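You operate a simulated robot arm through the tools that you are given. There is no shell and no other tool.

Carry out the task below with a simulated robot arm. There is one attempt and no reset: what you move stays moved.

Task
Test the grey relay at its printed volts and put it back.
Fine: in and out of the socket only with the switch off; it ends off; test no other. Set down upright: what you pick out.

It is judged by the outcome, as a careful person would: the job done as asked, and still so three seconds after it is handed in. It fails if anything else is knocked over, pushed out of place, dropped, spilled or broken.

Robot
A 5-joint arm with a two-finger parallel gripper, fixed in place. Base frame: the origin is at the foot of the arm, x ahead of it, y to its left, z up; the work surface is at about z = 0. Units: mm, rad, N and s.
With the tool pointing down near the work surface it reaches from about 260 to 680 mm from the base axis. Its first joint turns from -1.152 to 1.152 rad. The tool tilts only in the upright plane through the base axis and itself; it spins freely about its own axis. Payload 2.9 kg.
The tool frame sits at the grasp point between the pads (the TCP): z along the fingers, y along the line on which they close. The tips reach 30 mm beyond it. The gripper opens to 110 mm. The fingers are 20 mm wide and 10 mm thick; the gripper's body (48 by 112 mm) begins 55 mm behind the TCP.
Orientation is that of the tool frame in the base frame, as [roll, pitch, yaw] about the fixed x, y, z axes, in that order (R = Rz(yaw) Ry(pitch) Rx(roll)). With the fingers straight down and closing along the base's y, the tool's x points along the base's -x, its y along +y and its z along -z.

Tools
- The arm moves only by the tool move_arm. Its argument "targets" is a list of rows, each an object of numbers (a shift or turn left out is 0, a gripper value left out holds the last): "tx", "ty", "tz": the shift along the tool's x, y, z in mm; "ax", "ay", "az": the turn, a rotation vector about the tool's x, y, z in rad. In form: [{"tx": .., "ty": .., "tz": .., "ax": .., "ay": .., "az": ..}, ...]. A call has 1 to 20 rows; each row shifts and turns the commanded pose from where the row before left it, along the tool's axes as they then stand. "hand" is the gripper command, from -1 (shut) to 1 (fully open), values between in proportion, set as the call begins (left out, the last holds). Each row takes 0.2 s and may step no farther than 50 mm and 0.15 rad from the row before; otherwise, or with a gripper value out of range, the whole call is refused. Where a pose cannot be reached the arm comes as near as it can. A force on the tool above 40 N (or 10 N above the force at the start of the call, whichever is more), or a blocked arm, ends the call early, and 0.2 s more pass. The fingers move at their own pace (about 108 mm/s each) and stop on an object; they squeeze with about 41 N. The grip force told is the motor's: it shows also when the fingers shut on nothing. Time passes only in rows, and 0.2 s behind the last, so rows that do not move let the fingers close. The reply holds the time, the measured pose of the TCP, the force on the tool along the base axes, the opening and the grip force, in the units named above and with some noise, with the torque about the TCP (base axes, N m) and any sound that the robot's microphone picked up.
- Cameras (640 x 400 px; columns grow to the right, rows downward): "scene" is fixed at [34, -448.2, 617.1]; the picture's right is [0.79, -0.61, 0.00], its down [-0.27, -0.35, -0.90] and it looks along [0.55, 0.71, -0.44] (base axes); focal length 370 px, centre (320, 200). "wrist" rides on the gripper at [72, 17, -103] in the tool frame; the picture's right is [-0.23, 0.97, 0.00], its down [-0.76, -0.18, -0.62] and it looks along [-0.61, -0.14, 0.78] (tool axes); focal length 222 px, centre (320, 200). There is no depth. A picture from a camera that has moved, and an enlarged one, comes with that camera's place and axes in the base frame and with its lens.
- snapshot(camera): a new picture of that camera. It takes no simulated time.
- zoom(camera, box): a new picture of the part [left, top, right, bottom] of that camera's present view, enlarged. It takes no simulated time.
- close_job(): hands the job in; it is judged then, once.

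Nothing tells you positions but the pictures and the camera data. Unless the task says otherwise, let go and move clear before handing in.

The tools are called after "Request:" as a command line: name --argument value ..., lists and objects as JSON in quotes. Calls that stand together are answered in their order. move_arm: Moves the arm, as the interface text tells. Its arguments: {"type":"object","properties":{"targets":{"type":"array","items":{"type":"object","properties":{"tx":{"type":"number"},"ty":{"type":"number"},"tz":{"type":"number"},"ax":{"type":"number"},"ay":{"type":"number"},"az":{"type":"number"}}}},"hand":{"type":"number"}},"required":["targets"]} The other tools are called the same way: snapshot (camera) takes a picture; zoom (camera, box) takes an enlarged picture of a part of a camera's view; close_job () hands the job in.

At the start:

```text
t: 0.0
tcp_pos: [388.1, 242.3, 340.5]
orientation: [-3.141, 0.001, -3.141]
ft_force: [-0.8, 1.0, -0.6]
ft_torque: [0.0, 0.0, -0.02]
finger_gap: 110.0
gripper_force: 0.0
```

scene: 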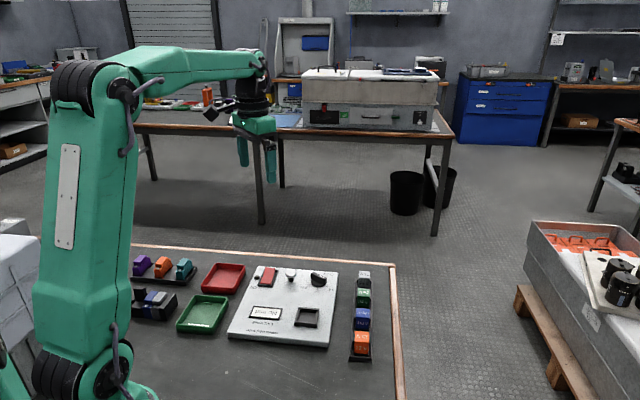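
wrist: 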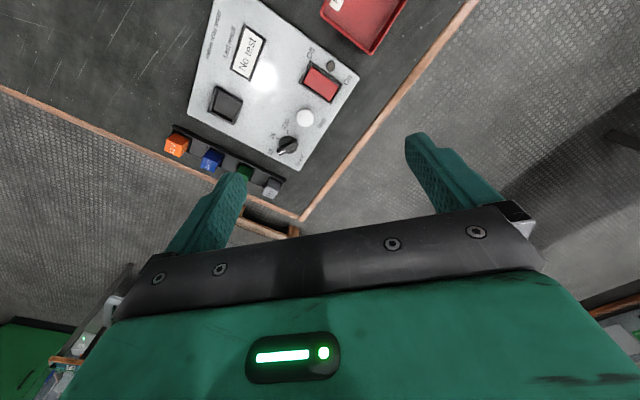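

I see a test panel with a socket, switch, knob and display, a rack with relays (grey, green, blue, orange) on the right, and trays on the left. I'll zoom in for details before moving.

Request:
zoom --camera "scene" --box '[220, 250, 400, 370]'

Request:
zoom --camera "scene" --box '[340, 262, 385, 365]'

Request:
zoom --camera "scene" --box '[110, 245, 250, 340]'

Request:
zoom --camera "wrist" --box '[150, 0, 370, 220]'

```text
3.33 times, centred on (310, 310) of scene
camera zoom: at [34.0, -448.2, 617.1], right [0.79, -0.61, 0.0], down [-0.27, -0.35, -0.9], along [0.55, 0.71, -0.44], focal length 1235 px, centre (353, -167)
```

zoom: 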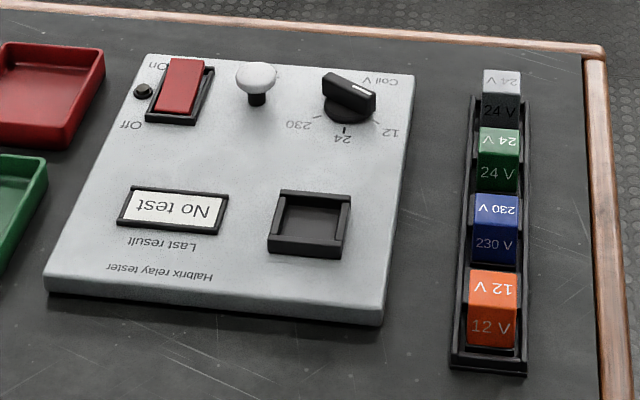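

```text
3.88 times, centred on (362, 314) of scene
camera zoom: at [34.0, -448.2, 617.1], right [0.79, -0.61, 0.0], down [-0.27, -0.35, -0.9], along [0.55, 0.71, -0.44], focal length 1439 px, centre (155, -241)
```

zoom: 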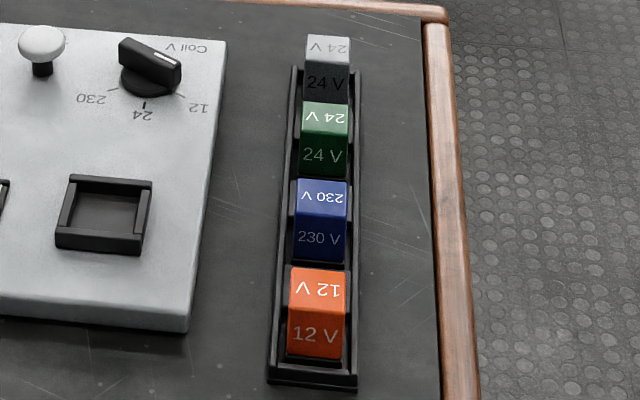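

```text
4.21 times, centred on (180, 292) of scene
camera zoom: at [34.0, -448.2, 617.1], right [0.79, -0.61, 0.0], down [-0.27, -0.35, -0.9], along [0.55, 0.71, -0.44], focal length 1560 px, centre (910, -190)
```

zoom: 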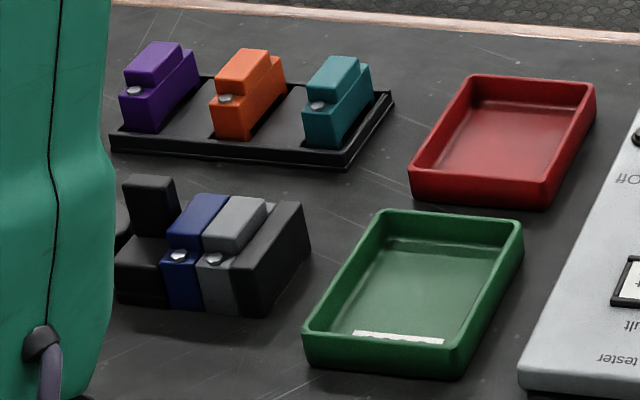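

```text
1.82 times, centred on (260, 110) of wrist
camera zoom: at [317.8, 260.6, 444.8], right [0.23, 0.97, 0.0], down [0.76, -0.18, 0.62], along [0.61, -0.14, -0.78], focal length 404 px, centre (429, 364)
```

zoom: 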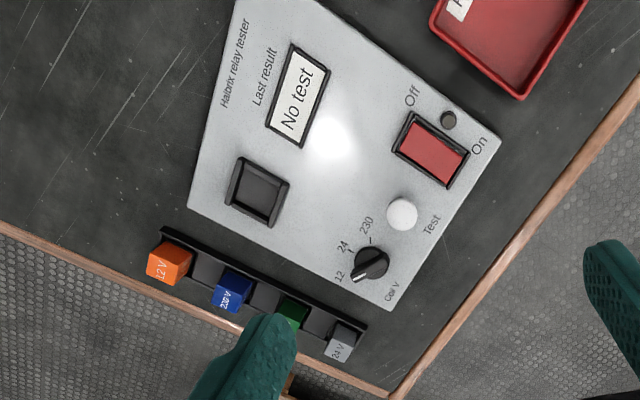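

The rack holds grey (farthest), green, blue and orange relays, all with printed volts; the knob seems to be at 12 or so and has to be checked. I'll move the wrist camera over the panel and rack, staying high, for a clearer look.

Request:
move_arm --targets '[{"tx": -20, "ty": -45}, {"tx": -20, "ty": -45}, {"tx": -20, "ty": -45}, {"tx": -10, "ty": -45}]'

Request:
snapshot --camera "wrist"

Request:
snapshot --camera "scene"

```text
t: 1.0
tcp_pos: [458.7, 63.5, 339.4]
orientation: [3.141, 0.0, 3.14]
ft_force: [-0.3, 0.1, 0.2]
ft_torque: [-0.02, 0.01, -0.01]
finger_gap: 110.1
gripper_force: 0.2
```

```text
taken
camera wrist: at [386.9, 80.9, 443.9], right [0.23, 0.97, 0.0], down [0.76, -0.18, 0.62], along [0.61, -0.14, -0.78], focal length 222 px, centre (320, 200)
```

wrist: 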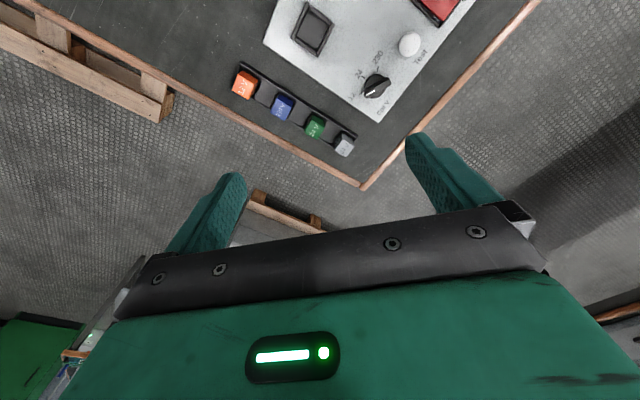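

```text
taken
```

scene: 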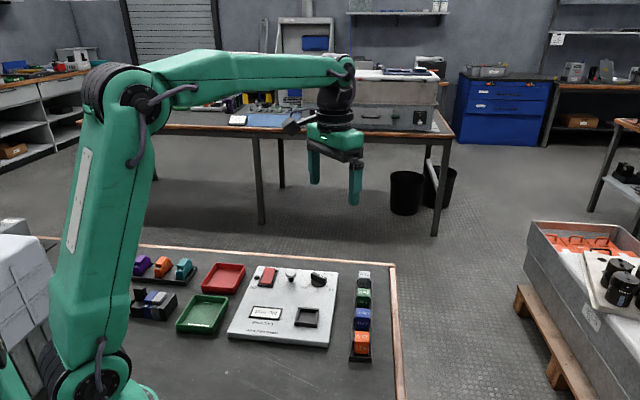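

The panel and rack lie at about 45° in the base frame: grey relay near (580, 80), panel around (390–560, -20–200). I'll lower and draw back the wrist camera for a closer look at knob, switch, and labels.

Request:
move_arm --targets '[{"tx": 25, "ty": 9, "tz": 30}, {"tx": 25, "ty": 9, "tz": 30}, {"tx": 25, "ty": 9, "tz": 30}, {"tx": 24, "ty": 9, "tz": 30}, {}]'

Request:
snapshot --camera "wrist"

Request:
zoom --camera "wrist" --box '[160, 40, 420, 202]'

```text
t: 2.2
tcp_pos: [357.7, 98.0, 221.5]
orientation: [-3.141, 0.001, -3.14]
ft_force: [0.0, -0.1, 0.6]
ft_torque: [0.0, 0.03, 0.02]
finger_gap: 110.3
gripper_force: 0.1
```

```text
taken
camera wrist: at [287.6, 115.9, 324.8], right [0.23, 0.97, 0.0], down [0.76, -0.18, 0.62], along [0.61, -0.14, -0.78], focal length 222 px, centre (320, 200)
```

wrist: 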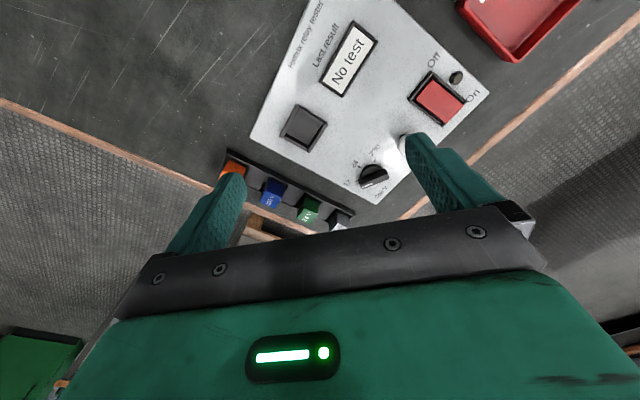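

```text
2.46 times, centred on (290, 121) of wrist
camera zoom: at [287.6, 115.9, 324.8], right [0.23, 0.97, 0.0], down [0.76, -0.18, 0.62], along [0.61, -0.14, -0.78], focal length 547 px, centre (394, 394)
```

zoom: 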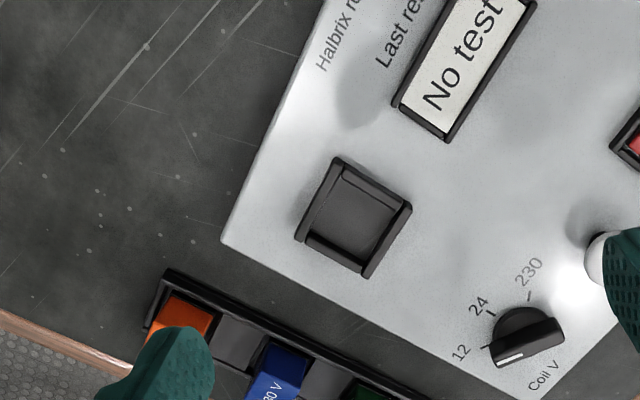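

The knob's white mark points at 12, the grey relay reads 24 V, and the display says "No test". Next I'll hover over the grey relay with the tool turned to the rack's 45° direction.

Request:
move_arm --targets '[{"tx": -43, "ty": -3.6, "tz": 4}, {"tx": -43, "ty": -3.6, "tz": 4}, {"tx": -43, "ty": -3.6, "tz": 4}, {"tx": -43, "ty": -3.6, "tz": 4}, {"tx": -43, "ty": -3.6, "tz": 4}, {"az": -0.131}, {"az": -0.131}, {"az": -0.131}, {"az": -0.131}, {"az": -0.131}, {"az": -0.13}, {}]'

Request:
snapshot --camera "wrist"

Request:
zoom --camera "wrist" --box '[200, 0, 440, 150]'

```text
t: 4.8
tcp_pos: [573.5, 80.6, 201.5]
orientation: [-3.14, 0.001, -2.355]
ft_force: [0.0, -1.0, -0.6]
ft_torque: [-0.01, -0.01, -0.01]
finger_gap: 110.2
gripper_force: 0.0
```

```text
taken
camera wrist: at [512.4, 42.2, 304.8], right [-0.53, 0.85, 0.0], down [0.66, 0.41, 0.62], along [0.53, 0.33, -0.78], focal length 222 px, centre (320, 200)
```

wrist: 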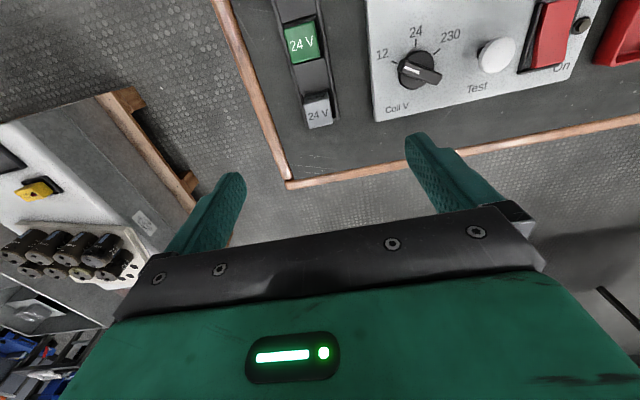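

```text
2.67 times, centred on (320, 75) of wrist
camera zoom: at [512.4, 42.2, 304.8], right [-0.53, 0.85, 0.0], down [0.66, 0.41, 0.62], along [0.53, 0.33, -0.78], focal length 592 px, centre (320, 533)
```

zoom: 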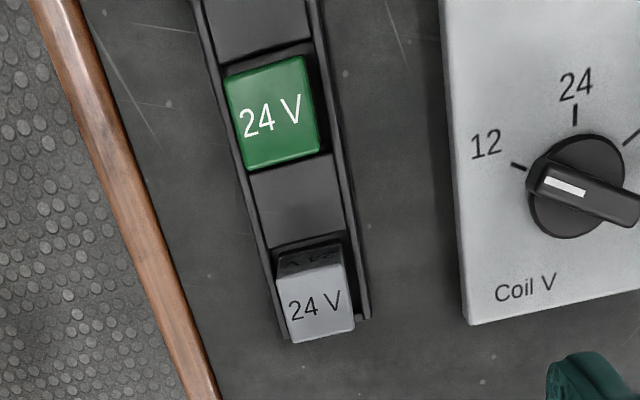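

Grey and green both read 24 V on top; the grey one is nearly under the tool. I'll go look at the switch from above to see which way it is set.

Request:
move_arm --targets '[{"ty": 46, "tx": 1.5}, {"ty": 46, "tx": 1.5}, {"ty": 46, "tx": 1.5}, {"ty": 46, "tx": 1.5}, {"ty": 46, "tx": 2}, {}]'

Request:
snapshot --camera "wrist"

Request:
zoom --camera "wrist" --box '[160, 0, 400, 150]'

Request:
zoom --camera "scene" --box '[240, 255, 350, 330]'

```text
t: 6.2
tcp_pos: [403.8, 236.8, 204.7]
orientation: [-3.142, 0.0, -2.357]
ft_force: [0.2, -0.4, -0.3]
ft_torque: [-0.01, 0.0, 0.02]
finger_gap: 110.0
gripper_force: 0.1
```

```text
taken
camera wrist: at [343.5, 198.9, 308.4], right [-0.53, 0.85, 0.0], down [0.66, 0.41, 0.62], along [0.53, 0.33, -0.78], focal length 222 px, centre (320, 200)
```

wrist: 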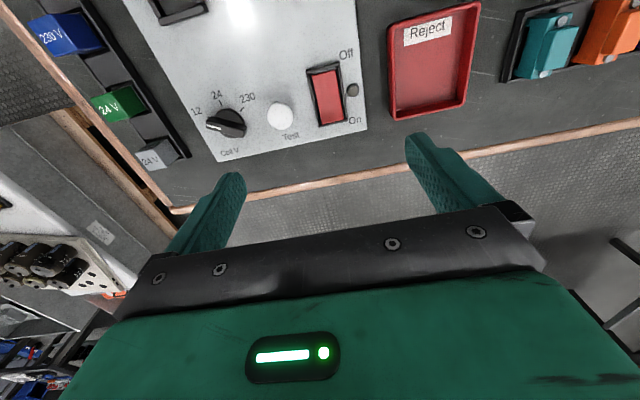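

```text
2.67 times, centred on (280, 75) of wrist
camera zoom: at [343.5, 198.9, 308.4], right [-0.53, 0.85, 0.0], down [0.66, 0.41, 0.62], along [0.53, 0.33, -0.78], focal length 592 px, centre (427, 533)
```

zoom: 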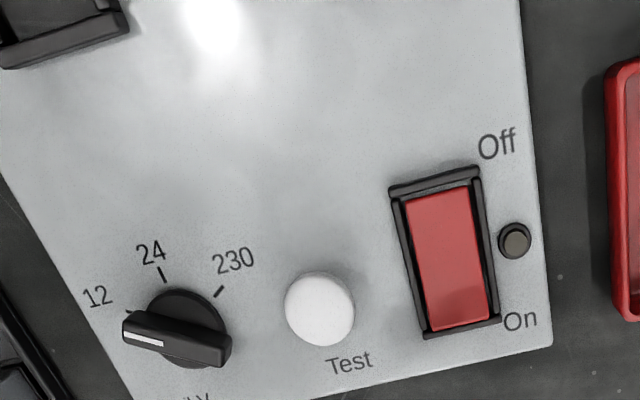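

```text
5.33 times, centred on (295, 292) of scene
camera zoom: at [34.0, -448.2, 617.1], right [0.79, -0.61, 0.0], down [-0.27, -0.35, -0.9], along [0.55, 0.71, -0.44], focal length 1976 px, centre (453, -293)
```

zoom: 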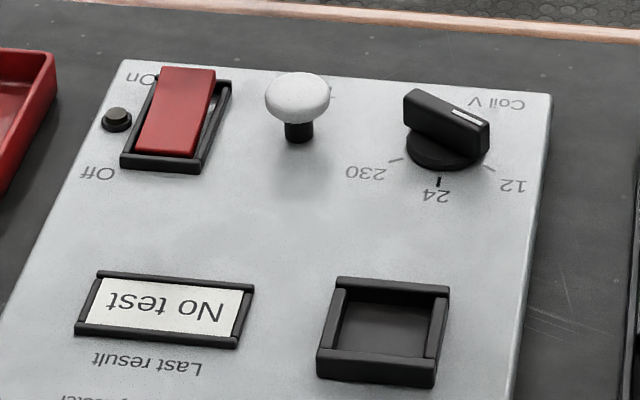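

The rocker's "Off" end is pressed in and the lamp is dark, so the tester is off; the knob is on 12. In the current tool frame I place the knob at about (-1, -119), the button at (1.5, -48) and the switch centre at (3, 10). I'll move over the knob, turn the tool to its bar and narrow the gripper.

Request:
move_arm --targets '[{"ty": -29.75, "tz": 20}, {"ty": -29.75, "tz": 20}, {"ty": -29.75, "tz": 20}, {"ty": -29.75, "tx": -1, "tz": 20}, {}]' --hand -0.09

Request:
snapshot --camera "wrist"

Request:
zoom --camera "wrist" --box '[240, 70, 400, 170]'

```text
t: 7.4
tcp_pos: [491.3, 152.5, 122.7]
orientation: [-3.142, 0.0, -2.356]
ft_force: [-0.1, 0.3, -0.5]
ft_torque: [0.01, 0.06, -0.01]
finger_gap: 50.1
gripper_force: 0.0
```

```text
taken
camera wrist: at [428.8, 113.0, 226.5], right [-0.53, 0.85, 0.0], down [0.66, 0.41, 0.62], along [0.53, 0.33, -0.78], focal length 222 px, centre (320, 200)
```

wrist: 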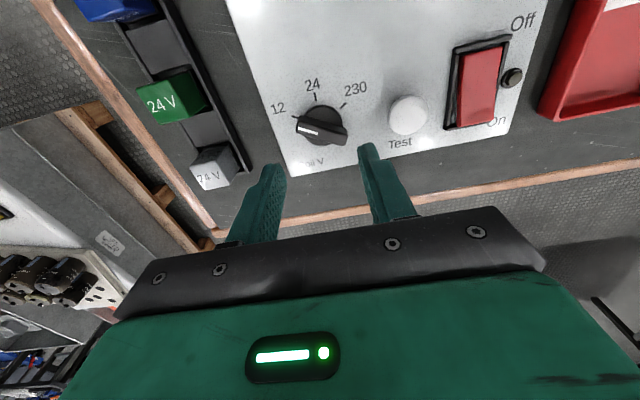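

```text
4.00 times, centred on (320, 120) of wrist
camera zoom: at [428.8, 113.0, 226.5], right [-0.53, 0.85, 0.0], down [0.66, 0.41, 0.62], along [0.53, 0.33, -0.78], focal length 888 px, centre (320, 520)
```

zoom: 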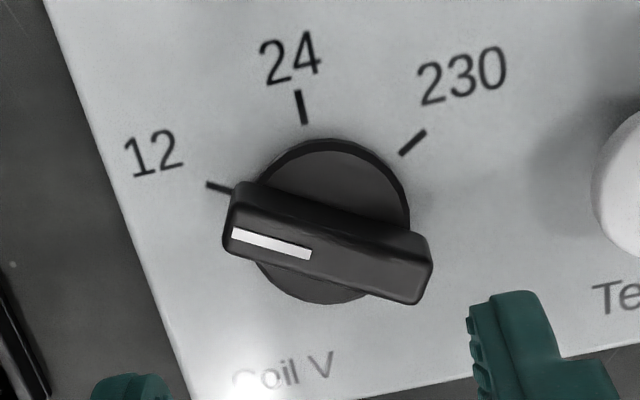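

The knob is clear now: ticks at 60° spacing, the pointer at 12, knob centre about (-0.8, +1.5) from my tool axis. I'll centre, turn the tool -60° to match the bar and come down above it.

Request:
move_arm --targets '[{"tx": -0.8, "ty": 1.5}, {"az": -0.1496}, {"az": -0.1496}, {"az": -0.1496}, {"az": -0.1496}, {"az": -0.1496}, {"az": -0.1496}, {"az": -0.1496}, {"tz": 20}, {"tz": 15}, {}]'

Request:
snapshot --camera "wrist"

Request:
zoom --camera "wrist" --box '[240, 90, 400, 190]'

Request:
zoom --camera "scene" --box '[250, 230, 380, 310]'

```text
t: 9.8
tcp_pos: [490.5, 155.9, 85.0]
orientation: [3.141, 0.0, -1.31]
ft_force: [0.5, -0.3, -0.6]
ft_torque: [0.01, -0.02, 0.0]
finger_gap: 50.0
gripper_force: 0.0
```

```text
taken
camera wrist: at [494.5, 82.0, 188.8], right [-1.0, -0.03, 0.0], down [-0.03, 0.78, 0.62], along [-0.02, 0.62, -0.78], focal length 222 px, centre (320, 200)
```

wrist: 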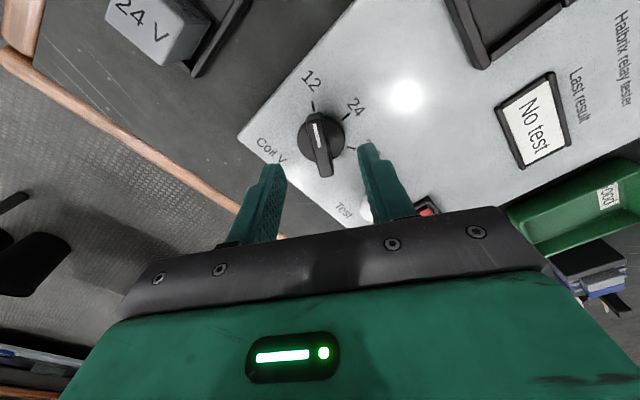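

```text
4.00 times, centred on (320, 140) of wrist
camera zoom: at [494.5, 82.0, 188.8], right [-1.0, -0.03, 0.0], down [-0.03, 0.78, 0.62], along [-0.02, 0.62, -0.78], focal length 888 px, centre (320, 440)
```

zoom: 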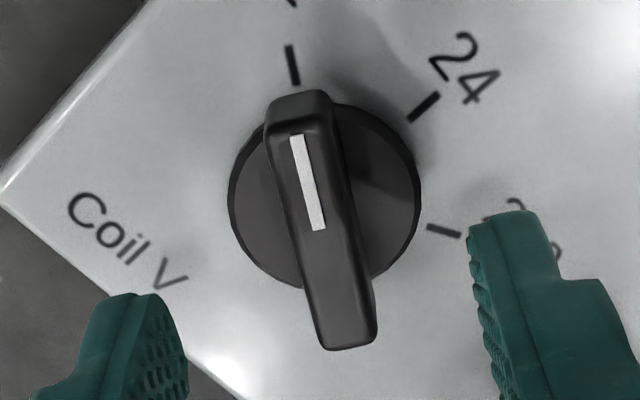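

```text
4.92 times, centred on (315, 270) of scene
camera zoom: at [34.0, -448.2, 617.1], right [0.79, -0.61, 0.0], down [-0.27, -0.35, -0.9], along [0.55, 0.71, -0.44], focal length 1824 px, centre (345, -145)
```

zoom: 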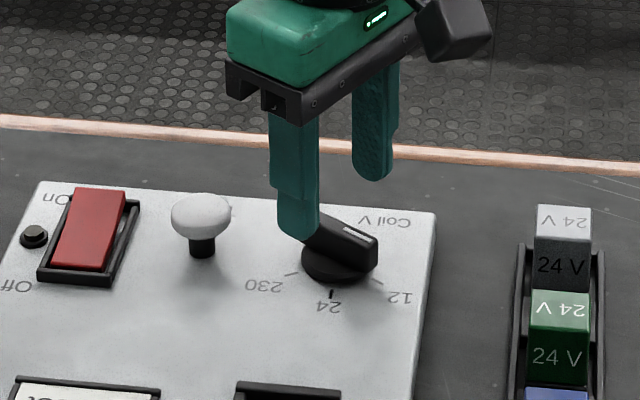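

The bar lies along the tool's x axis now, offset about (1.5, 1) mm. I'll centre, go down so the tips straddle the bar, and close.

Request:
move_arm --targets '[{"tx": 1.5, "ty": 1.0}, {"tz": 8}, {"tz": 6}, {"tz": 4}, {"tz": 3}, {}]'

Request:
zoom --camera "wrist" --box '[220, 100, 420, 225]'

Request:
zoom --camera "scene" --box '[280, 240, 360, 290]'

```text
t: 11.2
tcp_pos: [490.5, 154.1, 63.8]
orientation: [3.141, 0.0, -1.308]
ft_force: [-0.1, -0.3, -0.2]
ft_torque: [-0.04, 0.01, 0.0]
finger_gap: 49.9
gripper_force: 0.0
```

```text
3.20 times, centred on (320, 162) of wrist
camera zoom: at [494.2, 80.5, 167.6], right [-1.0, -0.03, 0.0], down [-0.03, 0.78, 0.62], along [-0.02, 0.62, -0.78], focal length 711 px, centre (320, 320)
```

zoom: 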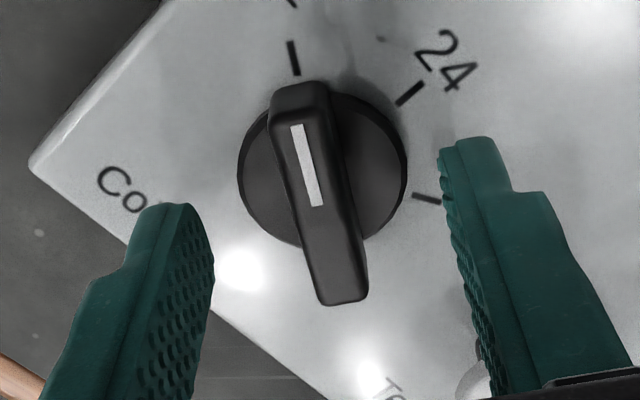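

```text
8.00 times, centred on (320, 265) of scene
camera zoom: at [34.0, -448.2, 617.1], right [0.79, -0.61, 0.0], down [-0.27, -0.35, -0.9], along [0.55, 0.71, -0.44], focal length 2964 px, centre (320, -320)
```

zoom: 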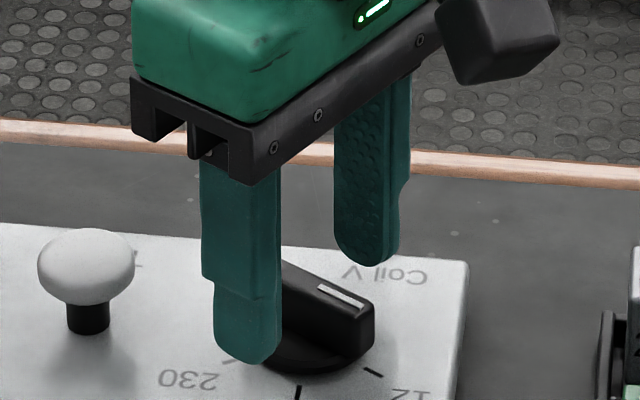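

The fingers straddle the bar with the tips above the disc. I'll close on it.

Request:
move_arm --targets '[{}, {}, {}]' --hand -1

Request:
zoom --camera "wrist" --box '[220, 100, 420, 225]'

```text
t: 12.0
tcp_pos: [488.4, 153.6, 63.7]
orientation: [3.14, 0.002, -1.31]
ft_force: [-8.8, -2.7, 3.9]
ft_torque: [-0.01, 0.14, 0.02]
finger_gap: 11.6
gripper_force: 45.4
```

```text
3.20 times, centred on (320, 162) of wrist
camera zoom: at [493.9, 80.4, 167.7], right [-1.0, -0.03, 0.0], down [-0.02, 0.78, 0.62], along [-0.02, 0.62, -0.78], focal length 711 px, centre (320, 320)
```

zoom: 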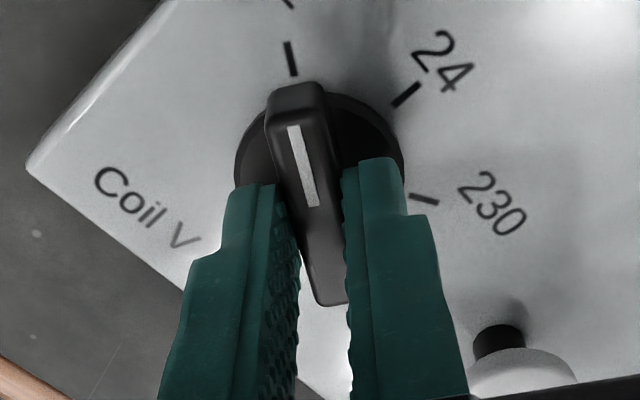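

The bar is gripped (11.6 mm). I'll relieve the slight side load and turn 60° clockwise towards 24.

Request:
move_arm --targets '[{"ty": 1.0}, {"az": 0.131}, {"az": 0.131}, {"az": 0.131}, {"az": 0.131}, {"az": 0.131}, {"az": 0.131}, {"az": 0.131}, {"az": 0.13}, {}]'

Request:
zoom --camera "wrist" --box '[220, 80, 420, 205]'

Request:
zoom --camera "scene" --box '[280, 240, 360, 290]'

```text
t: 14.2
tcp_pos: [490.3, 154.6, 64.6]
orientation: [3.141, 0.002, -2.361]
ft_force: [18.0, -4.8, -29.2]
ft_torque: [0.34, -0.88, 0.02]
finger_gap: 11.7
gripper_force: 44.9
```

```text
3.20 times, centred on (320, 142) of wrist
camera zoom: at [428.1, 115.2, 168.2], right [-0.53, 0.85, 0.0], down [0.66, 0.41, 0.62], along [0.53, 0.33, -0.78], focal length 711 px, centre (320, 384)
```

zoom: 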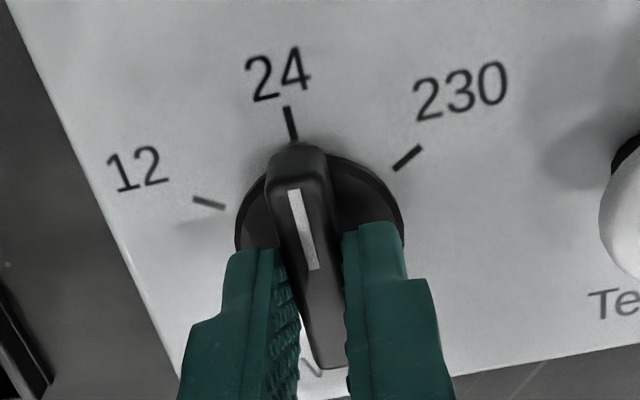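

```text
8.00 times, centred on (320, 265) of scene
camera zoom: at [34.1, -448.1, 617.1], right [0.79, -0.61, 0.0], down [-0.27, -0.35, -0.9], along [0.55, 0.71, -0.44], focal length 2964 px, centre (320, -320)
```

zoom: 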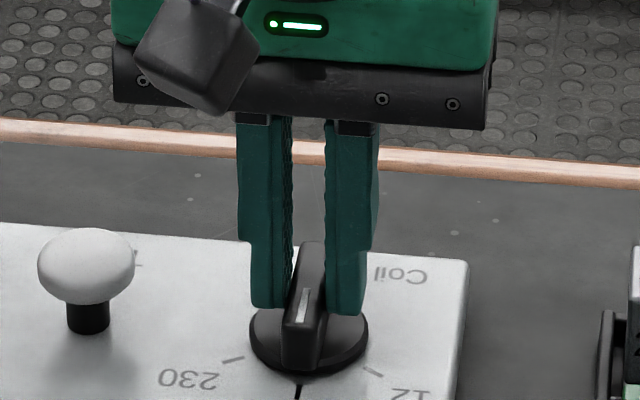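

The pointer now lies on the 24 tick. I'll open the fingers and rise.

Request:
move_arm --targets '[{"tz": 0.5}, {}, {}]' --hand -0.2

Request:
move_arm --targets '[{"tz": -15}, {"tz": -25}, {"tz": -25}, {}]'

Request:
zoom --camera "wrist" --box '[220, 60, 420, 185]'

Request:
snapshot --camera "wrist"

```text
t: 15.0
tcp_pos: [489.0, 153.1, 64.7]
orientation: [-3.14, 0.0, -2.356]
ft_force: [0.0, -0.1, -0.5]
ft_torque: [0.05, 0.0, -0.03]
finger_gap: 44.1
gripper_force: 0.1
```

```text
t: 16.0
tcp_pos: [488.1, 152.7, 130.0]
orientation: [-3.141, 0.001, -2.356]
ft_force: [0.4, -0.8, -0.4]
ft_torque: [0.04, 0.0, 0.02]
finger_gap: 44.2
gripper_force: 0.1
```

```text
3.20 times, centred on (320, 122) of wrist
camera zoom: at [426.1, 114.4, 233.8], right [-0.53, 0.85, 0.0], down [0.66, 0.41, 0.62], along [0.53, 0.33, -0.78], focal length 711 px, centre (320, 448)
```

zoom: 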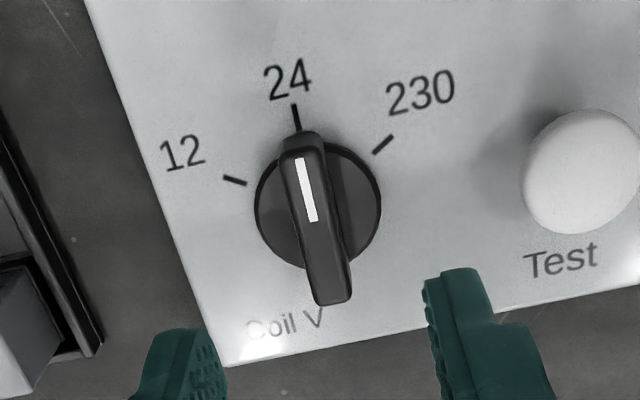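

```text
taken
camera wrist: at [426.1, 114.4, 233.8], right [-0.53, 0.85, 0.0], down [0.66, 0.41, 0.62], along [0.53, 0.33, -0.78], focal length 222 px, centre (320, 200)
```

wrist: 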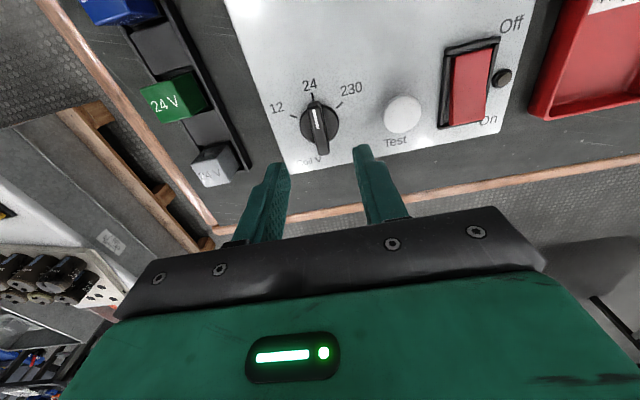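

Knob is at 24. Now I move over to the grey relay and look at it from above.

Request:
move_arm --targets '[{"ty": -37, "tz": -8}, {"ty": -37, "tz": -8}, {"ty": -37, "tz": -4}, {}]'

Request:
snapshot --camera "wrist"

Request:
zoom --camera "wrist" --box '[220, 50, 420, 175]'

```text
t: 17.0
tcp_pos: [566.9, 73.1, 149.7]
orientation: [-3.14, 0.0, -2.355]
ft_force: [-0.3, 0.5, 0.7]
ft_torque: [0.01, -0.01, -0.03]
finger_gap: 43.8
gripper_force: 0.1
```

```text
taken
camera wrist: at [505.2, 34.5, 254.3], right [-0.53, 0.85, 0.0], down [0.66, 0.41, 0.62], along [0.53, 0.33, -0.78], focal length 222 px, centre (320, 200)
```

wrist: 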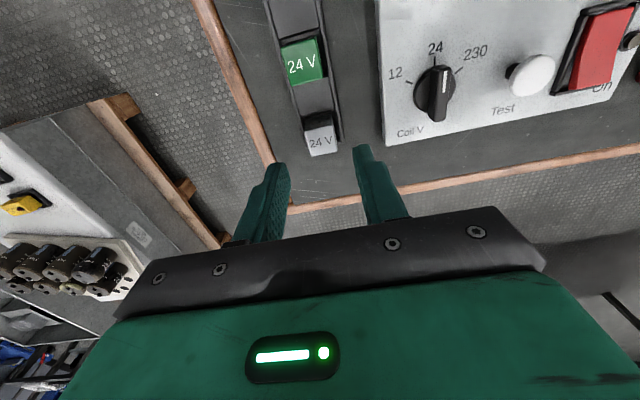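

```text
3.20 times, centred on (320, 112) of wrist
camera zoom: at [505.2, 34.5, 254.3], right [-0.53, 0.85, 0.0], down [0.66, 0.41, 0.62], along [0.53, 0.33, -0.78], focal length 711 px, centre (320, 480)
```

zoom: 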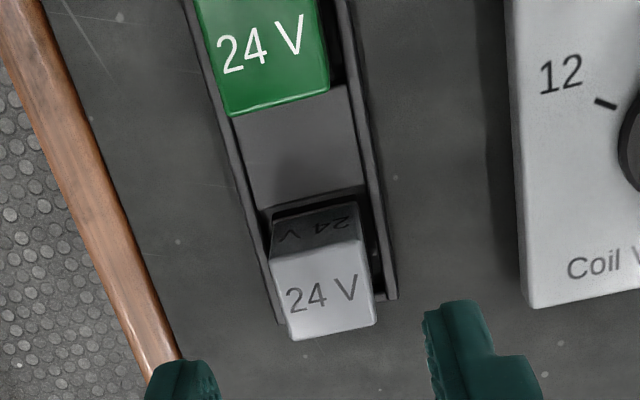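

The grey relay (about 27 mm square, 24 V) is roughly 15 mm beyond the tool axis. I'll centre on it, come lower and look again to fix its height.

Request:
move_arm --targets '[{"tx": -8, "ty": -1, "tz": 15}, {"tx": -7, "ty": -1, "tz": 20}, {}]' --hand 0.09

Request:
zoom --camera "wrist" --box '[220, 60, 420, 185]'

Request:
zoom --camera "scene" --box '[320, 240, 420, 303]'

```text
t: 17.8
tcp_pos: [579.9, 83.1, 115.5]
orientation: [-3.142, -0.001, -2.358]
ft_force: [-0.6, -0.5, -0.1]
ft_torque: [0.01, -0.02, -0.02]
finger_gap: 59.9
gripper_force: 0.0
```

```text
3.20 times, centred on (320, 122) of wrist
camera zoom: at [519.0, 44.7, 219.5], right [-0.53, 0.85, 0.0], down [0.66, 0.41, 0.62], along [0.53, 0.33, -0.78], focal length 711 px, centre (320, 448)
```

zoom: 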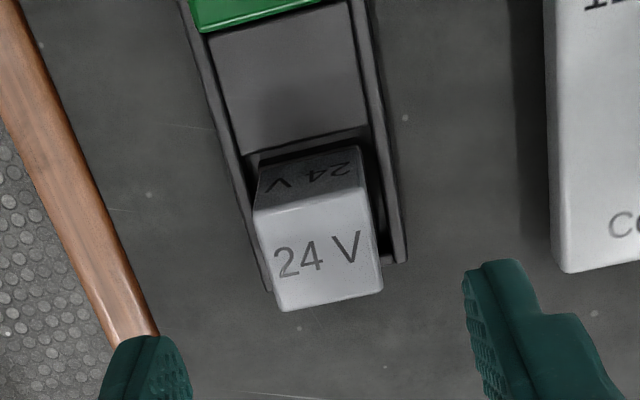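

```text
6.35 times, centred on (370, 272) of scene
camera zoom: at [34.0, -448.2, 617.1], right [0.79, -0.61, 0.0], down [-0.27, -0.35, -0.9], along [0.55, 0.71, -0.44], focal length 2352 px, centre (2, -254)
```

zoom: 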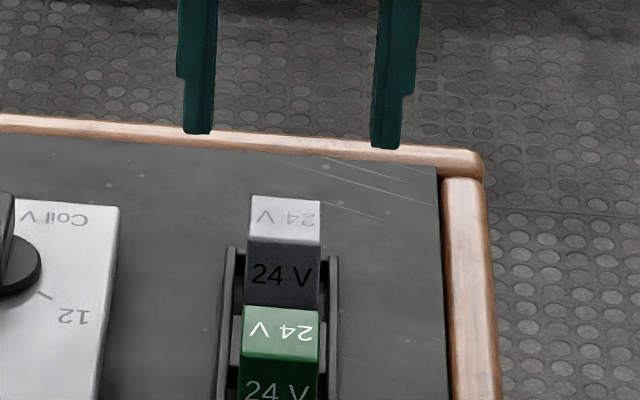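

Relay is aligned with the tool within about 1°, its top near z ≈ 55, centre offset about (4, 1). I'll centre and descend with the fingers straddling it.

Request:
move_arm --targets '[{"tx": 4, "ty": 1.2}, {"tz": 15}, {"tz": 12}, {"tz": 8}, {}]'

Request:
zoom --camera "wrist" --box '[220, 80, 420, 205]'

Request:
zoom --camera "scene" --box '[320, 240, 420, 303]'

```text
t: 19.0
tcp_pos: [576.0, 82.9, 79.9]
orientation: [-3.141, 0.0, -2.356]
ft_force: [-0.2, -0.4, -0.4]
ft_torque: [0.03, 0.01, 0.02]
finger_gap: 60.0
gripper_force: 0.0
```

```text
3.20 times, centred on (320, 142) of wrist
camera zoom: at [514.8, 43.9, 183.4], right [-0.53, 0.85, 0.0], down [0.66, 0.41, 0.62], along [0.53, 0.33, -0.78], focal length 711 px, centre (320, 384)
```

zoom: 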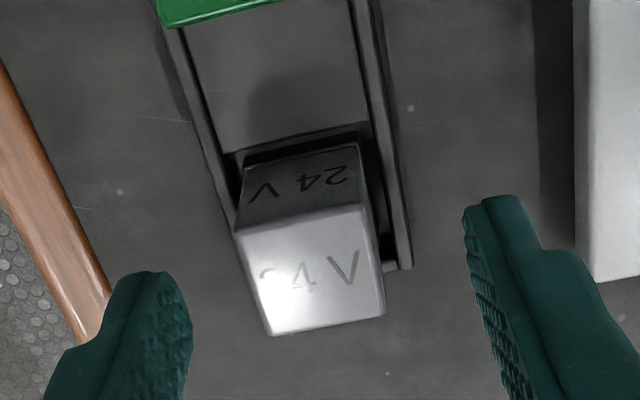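

```text
6.35 times, centred on (370, 272) of scene
camera zoom: at [34.0, -448.2, 617.1], right [0.79, -0.61, 0.0], down [-0.27, -0.35, -0.9], along [0.55, 0.71, -0.44], focal length 2352 px, centre (2, -254)
```

zoom: 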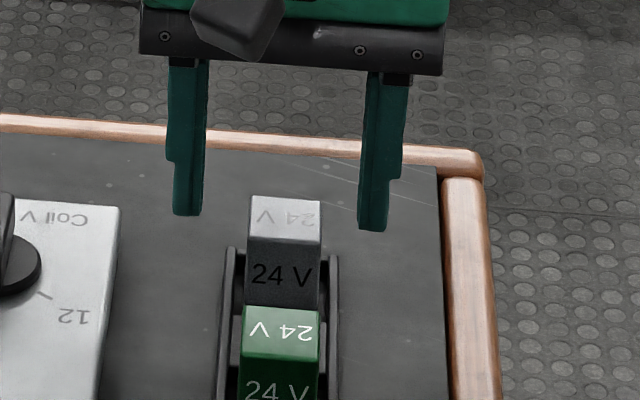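

The tips are level with the relay's top (z ≈ 50); the relay is about (-2.4, -1.9) mm off the tool axis. I'll correct, go down 18 mm more and grip.

Request:
move_arm --targets '[{"tx": -2.4, "ty": -1.9}, {"tz": 7}, {"tz": 6}, {"tz": 5}, {}]'

Request:
zoom --camera "wrist" --box '[200, 80, 440, 230]'

Request:
zoom --camera "scene" --box '[330, 255, 400, 300]'

```text
t: 20.2
tcp_pos: [578.1, 83.1, 61.5]
orientation: [-3.141, -0.001, -2.356]
ft_force: [-0.5, -0.6, 0.0]
ft_torque: [0.03, 0.05, -0.02]
finger_gap: 60.1
gripper_force: 0.0
```

```text
2.67 times, centred on (320, 155) of wrist
camera zoom: at [516.7, 44.2, 166.0], right [-0.53, 0.85, 0.0], down [0.66, 0.41, 0.62], along [0.53, 0.33, -0.78], focal length 592 px, centre (320, 320)
```

zoom: 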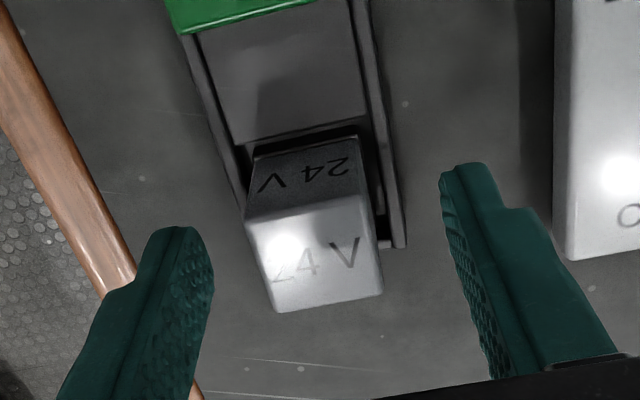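

```text
8.89 times, centred on (365, 278) of scene
camera zoom: at [34.0, -448.2, 617.1], right [0.79, -0.61, 0.0], down [-0.27, -0.35, -0.9], along [0.55, 0.71, -0.44], focal length 3293 px, centre (-80, -489)
```

zoom: 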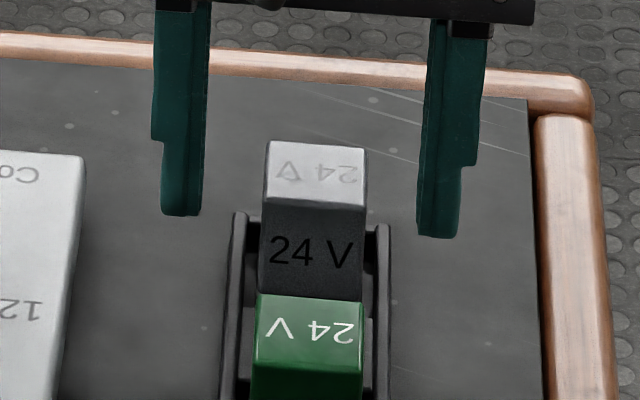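

The fingers straddle the relay evenly. Closing now.

Request:
move_arm --targets '[{}, {}, {}]' --hand -1

Request:
zoom --camera "wrist" --box '[200, 80, 440, 230]'

```text
t: 21.0
tcp_pos: [578.2, 83.8, 62.3]
orientation: [3.141, 0.0, -2.356]
ft_force: [0.0, 0.1, -0.5]
ft_torque: [0.04, -0.01, -0.04]
finger_gap: 28.8
gripper_force: 42.0
```

```text
2.67 times, centred on (320, 155) of wrist
camera zoom: at [516.7, 44.2, 166.2], right [-0.53, 0.85, 0.0], down [0.66, 0.41, 0.62], along [0.53, 0.33, -0.78], focal length 592 px, centre (320, 320)
```

zoom: 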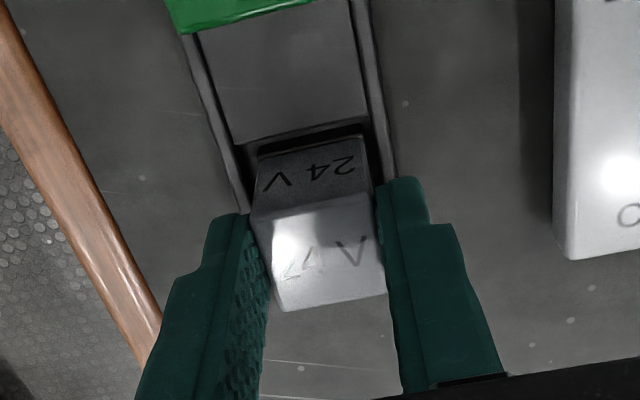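

The grip holds 28.8 mm, but the relay's top looks to be nearer z ≈ 44, so only ~12 mm is engaged. I'll reopen slightly, go 5 mm deeper (still above the rack rim at about z 16) and grip again.

Request:
move_arm --targets '[{}, {}]' --hand -0.2

Request:
move_arm --targets '[{"tz": 3}, {"tz": 2}, {}]'

Request:
move_arm --targets '[{}, {}, {}]' --hand -1

Request:
zoom --camera "wrist" --box '[200, 80, 440, 230]'

Request:
zoom --camera "scene" --box '[330, 255, 400, 300]'

```text
t: 21.6
tcp_pos: [578.6, 82.7, 62.2]
orientation: [3.142, -0.001, -2.356]
ft_force: [0.1, 0.5, 0.3]
ft_torque: [0.0, 0.03, -0.01]
finger_gap: 44.0
gripper_force: 0.1
```

```text
t: 22.4
tcp_pos: [579.7, 82.5, 56.3]
orientation: [-3.141, 0.0, -2.357]
ft_force: [0.2, -0.1, -0.3]
ft_torque: [0.02, -0.02, 0.01]
finger_gap: 43.9
gripper_force: 0.2
```

```text
t: 23.2
tcp_pos: [578.0, 82.2, 56.6]
orientation: [-3.141, 0.001, -2.358]
ft_force: [0.4, -0.3, -0.6]
ft_torque: [-0.04, -0.02, 0.0]
finger_gap: 28.9
gripper_force: 41.0
```

```text
2.67 times, centred on (320, 155) of wrist
camera zoom: at [517.0, 44.1, 160.5], right [-0.53, 0.85, 0.0], down [0.66, 0.41, 0.62], along [0.53, 0.33, -0.78], focal length 592 px, centre (320, 320)
```

zoom: 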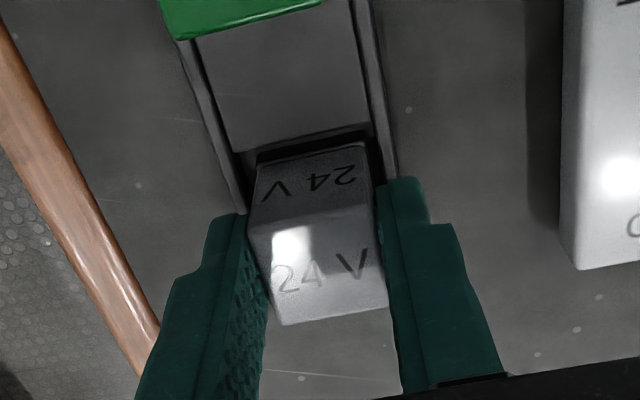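

```text
8.89 times, centred on (365, 278) of scene
camera zoom: at [34.0, -448.2, 617.1], right [0.79, -0.61, 0.0], down [-0.27, -0.35, -0.9], along [0.55, 0.71, -0.44], focal length 3293 px, centre (-80, -489)
```

zoom: 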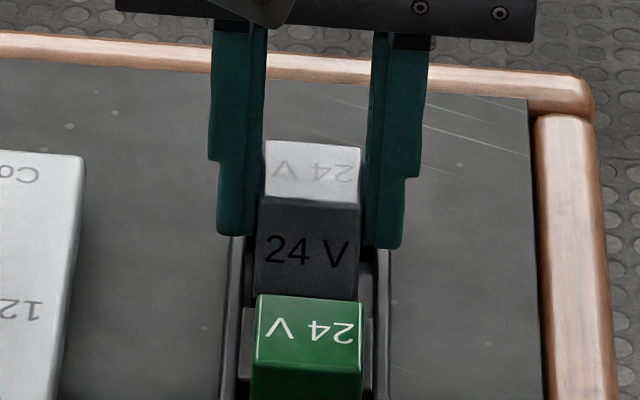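

Good grip. I'll lift the relay straight up 80 mm and check it hangs level.

Request:
move_arm --targets '[{"tz": -10}, {"tz": -15}, {"tz": -20}, {"tz": -20}, {"tz": -15}, {}]'

Request:
snapshot --camera "wrist"

Request:
zoom --camera "scene" --box '[320, 200, 416, 370]'

```text
t: 24.6
tcp_pos: [579.7, 84.8, 137.6]
orientation: [3.141, 0.001, -2.355]
ft_force: [0.1, -0.5, -0.5]
ft_torque: [-0.02, 0.0, 0.0]
finger_gap: 28.9
gripper_force: 41.1
```

```text
taken
camera wrist: at [518.2, 44.9, 240.7], right [-0.53, 0.85, 0.0], down [0.66, 0.41, 0.62], along [0.53, 0.33, -0.78], focal length 222 px, centre (320, 200)
```

wrist: 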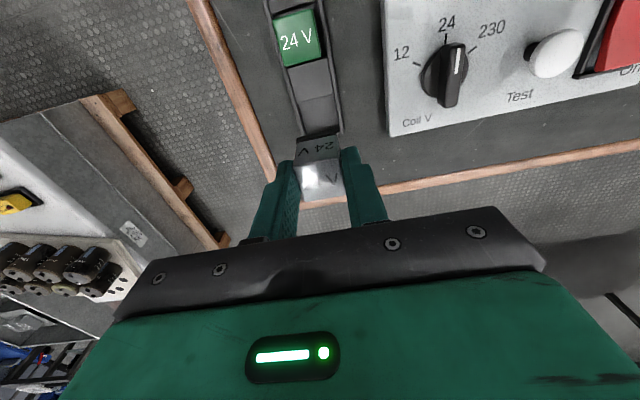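

```text
2.35 times, centred on (368, 285) of scene
camera zoom: at [34.0, -448.2, 617.1], right [0.79, -0.61, 0.0], down [-0.27, -0.35, -0.9], along [0.55, 0.71, -0.44], focal length 872 px, centre (207, 0)
```

zoom: 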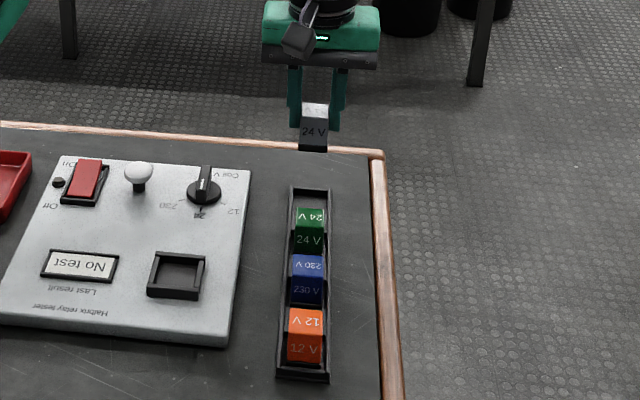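

The relay hangs level. I'll carry it across to above the socket.

Request:
move_arm --targets '[{"tx": 35, "ty": 30}, {"tx": 35, "ty": 30}, {"tx": 35, "ty": 30}, {"tx": 35, "ty": 30}, {}]'

Request:
snapshot --camera "wrist"

Request:
zoom --camera "wrist" --box '[220, 60, 420, 185]'

Request:
zoom --camera "scene" --box '[250, 220, 360, 350]'

```text
t: 25.8
tcp_pos: [396.7, 69.3, 135.2]
orientation: [3.141, 0.0, -2.356]
ft_force: [0.5, -0.2, -0.8]
ft_torque: [0.03, 0.0, 0.0]
finger_gap: 28.8
gripper_force: 40.6
```

```text
taken
camera wrist: at [334.7, 29.9, 239.5], right [-0.53, 0.85, 0.0], down [0.66, 0.41, 0.62], along [0.53, 0.33, -0.78], focal length 222 px, centre (320, 200)
```

wrist: 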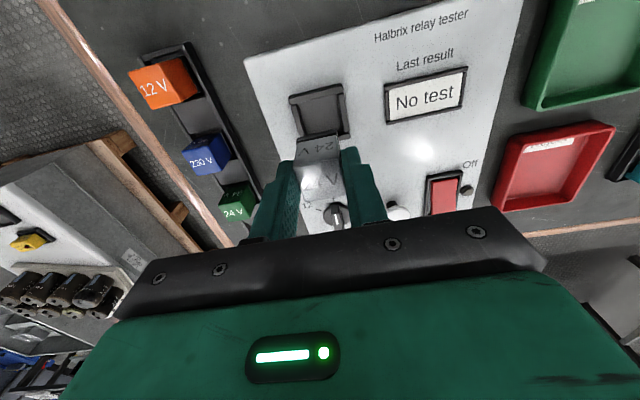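

```text
3.20 times, centred on (320, 122) of wrist
camera zoom: at [334.7, 29.9, 239.5], right [-0.53, 0.85, 0.0], down [0.66, 0.41, 0.62], along [0.53, 0.33, -0.78], focal length 711 px, centre (320, 448)
```

zoom: 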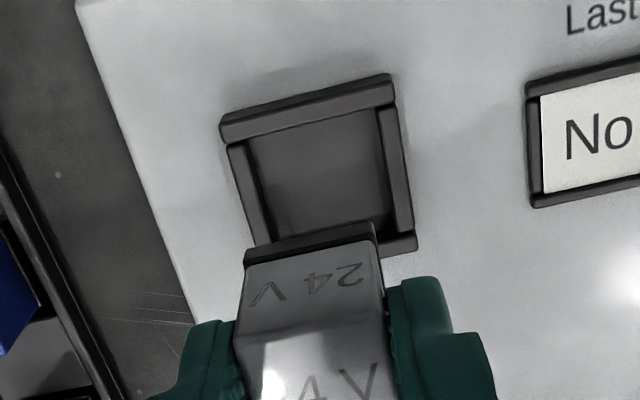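

```text
3.08 times, centred on (305, 285) of scene
camera zoom: at [33.9, -448.2, 617.1], right [0.79, -0.61, 0.0], down [-0.27, -0.35, -0.9], along [0.55, 0.71, -0.44], focal length 1140 px, centre (366, -62)
```

zoom: 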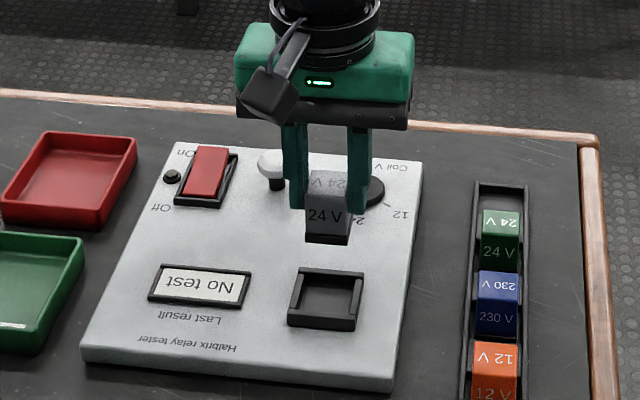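

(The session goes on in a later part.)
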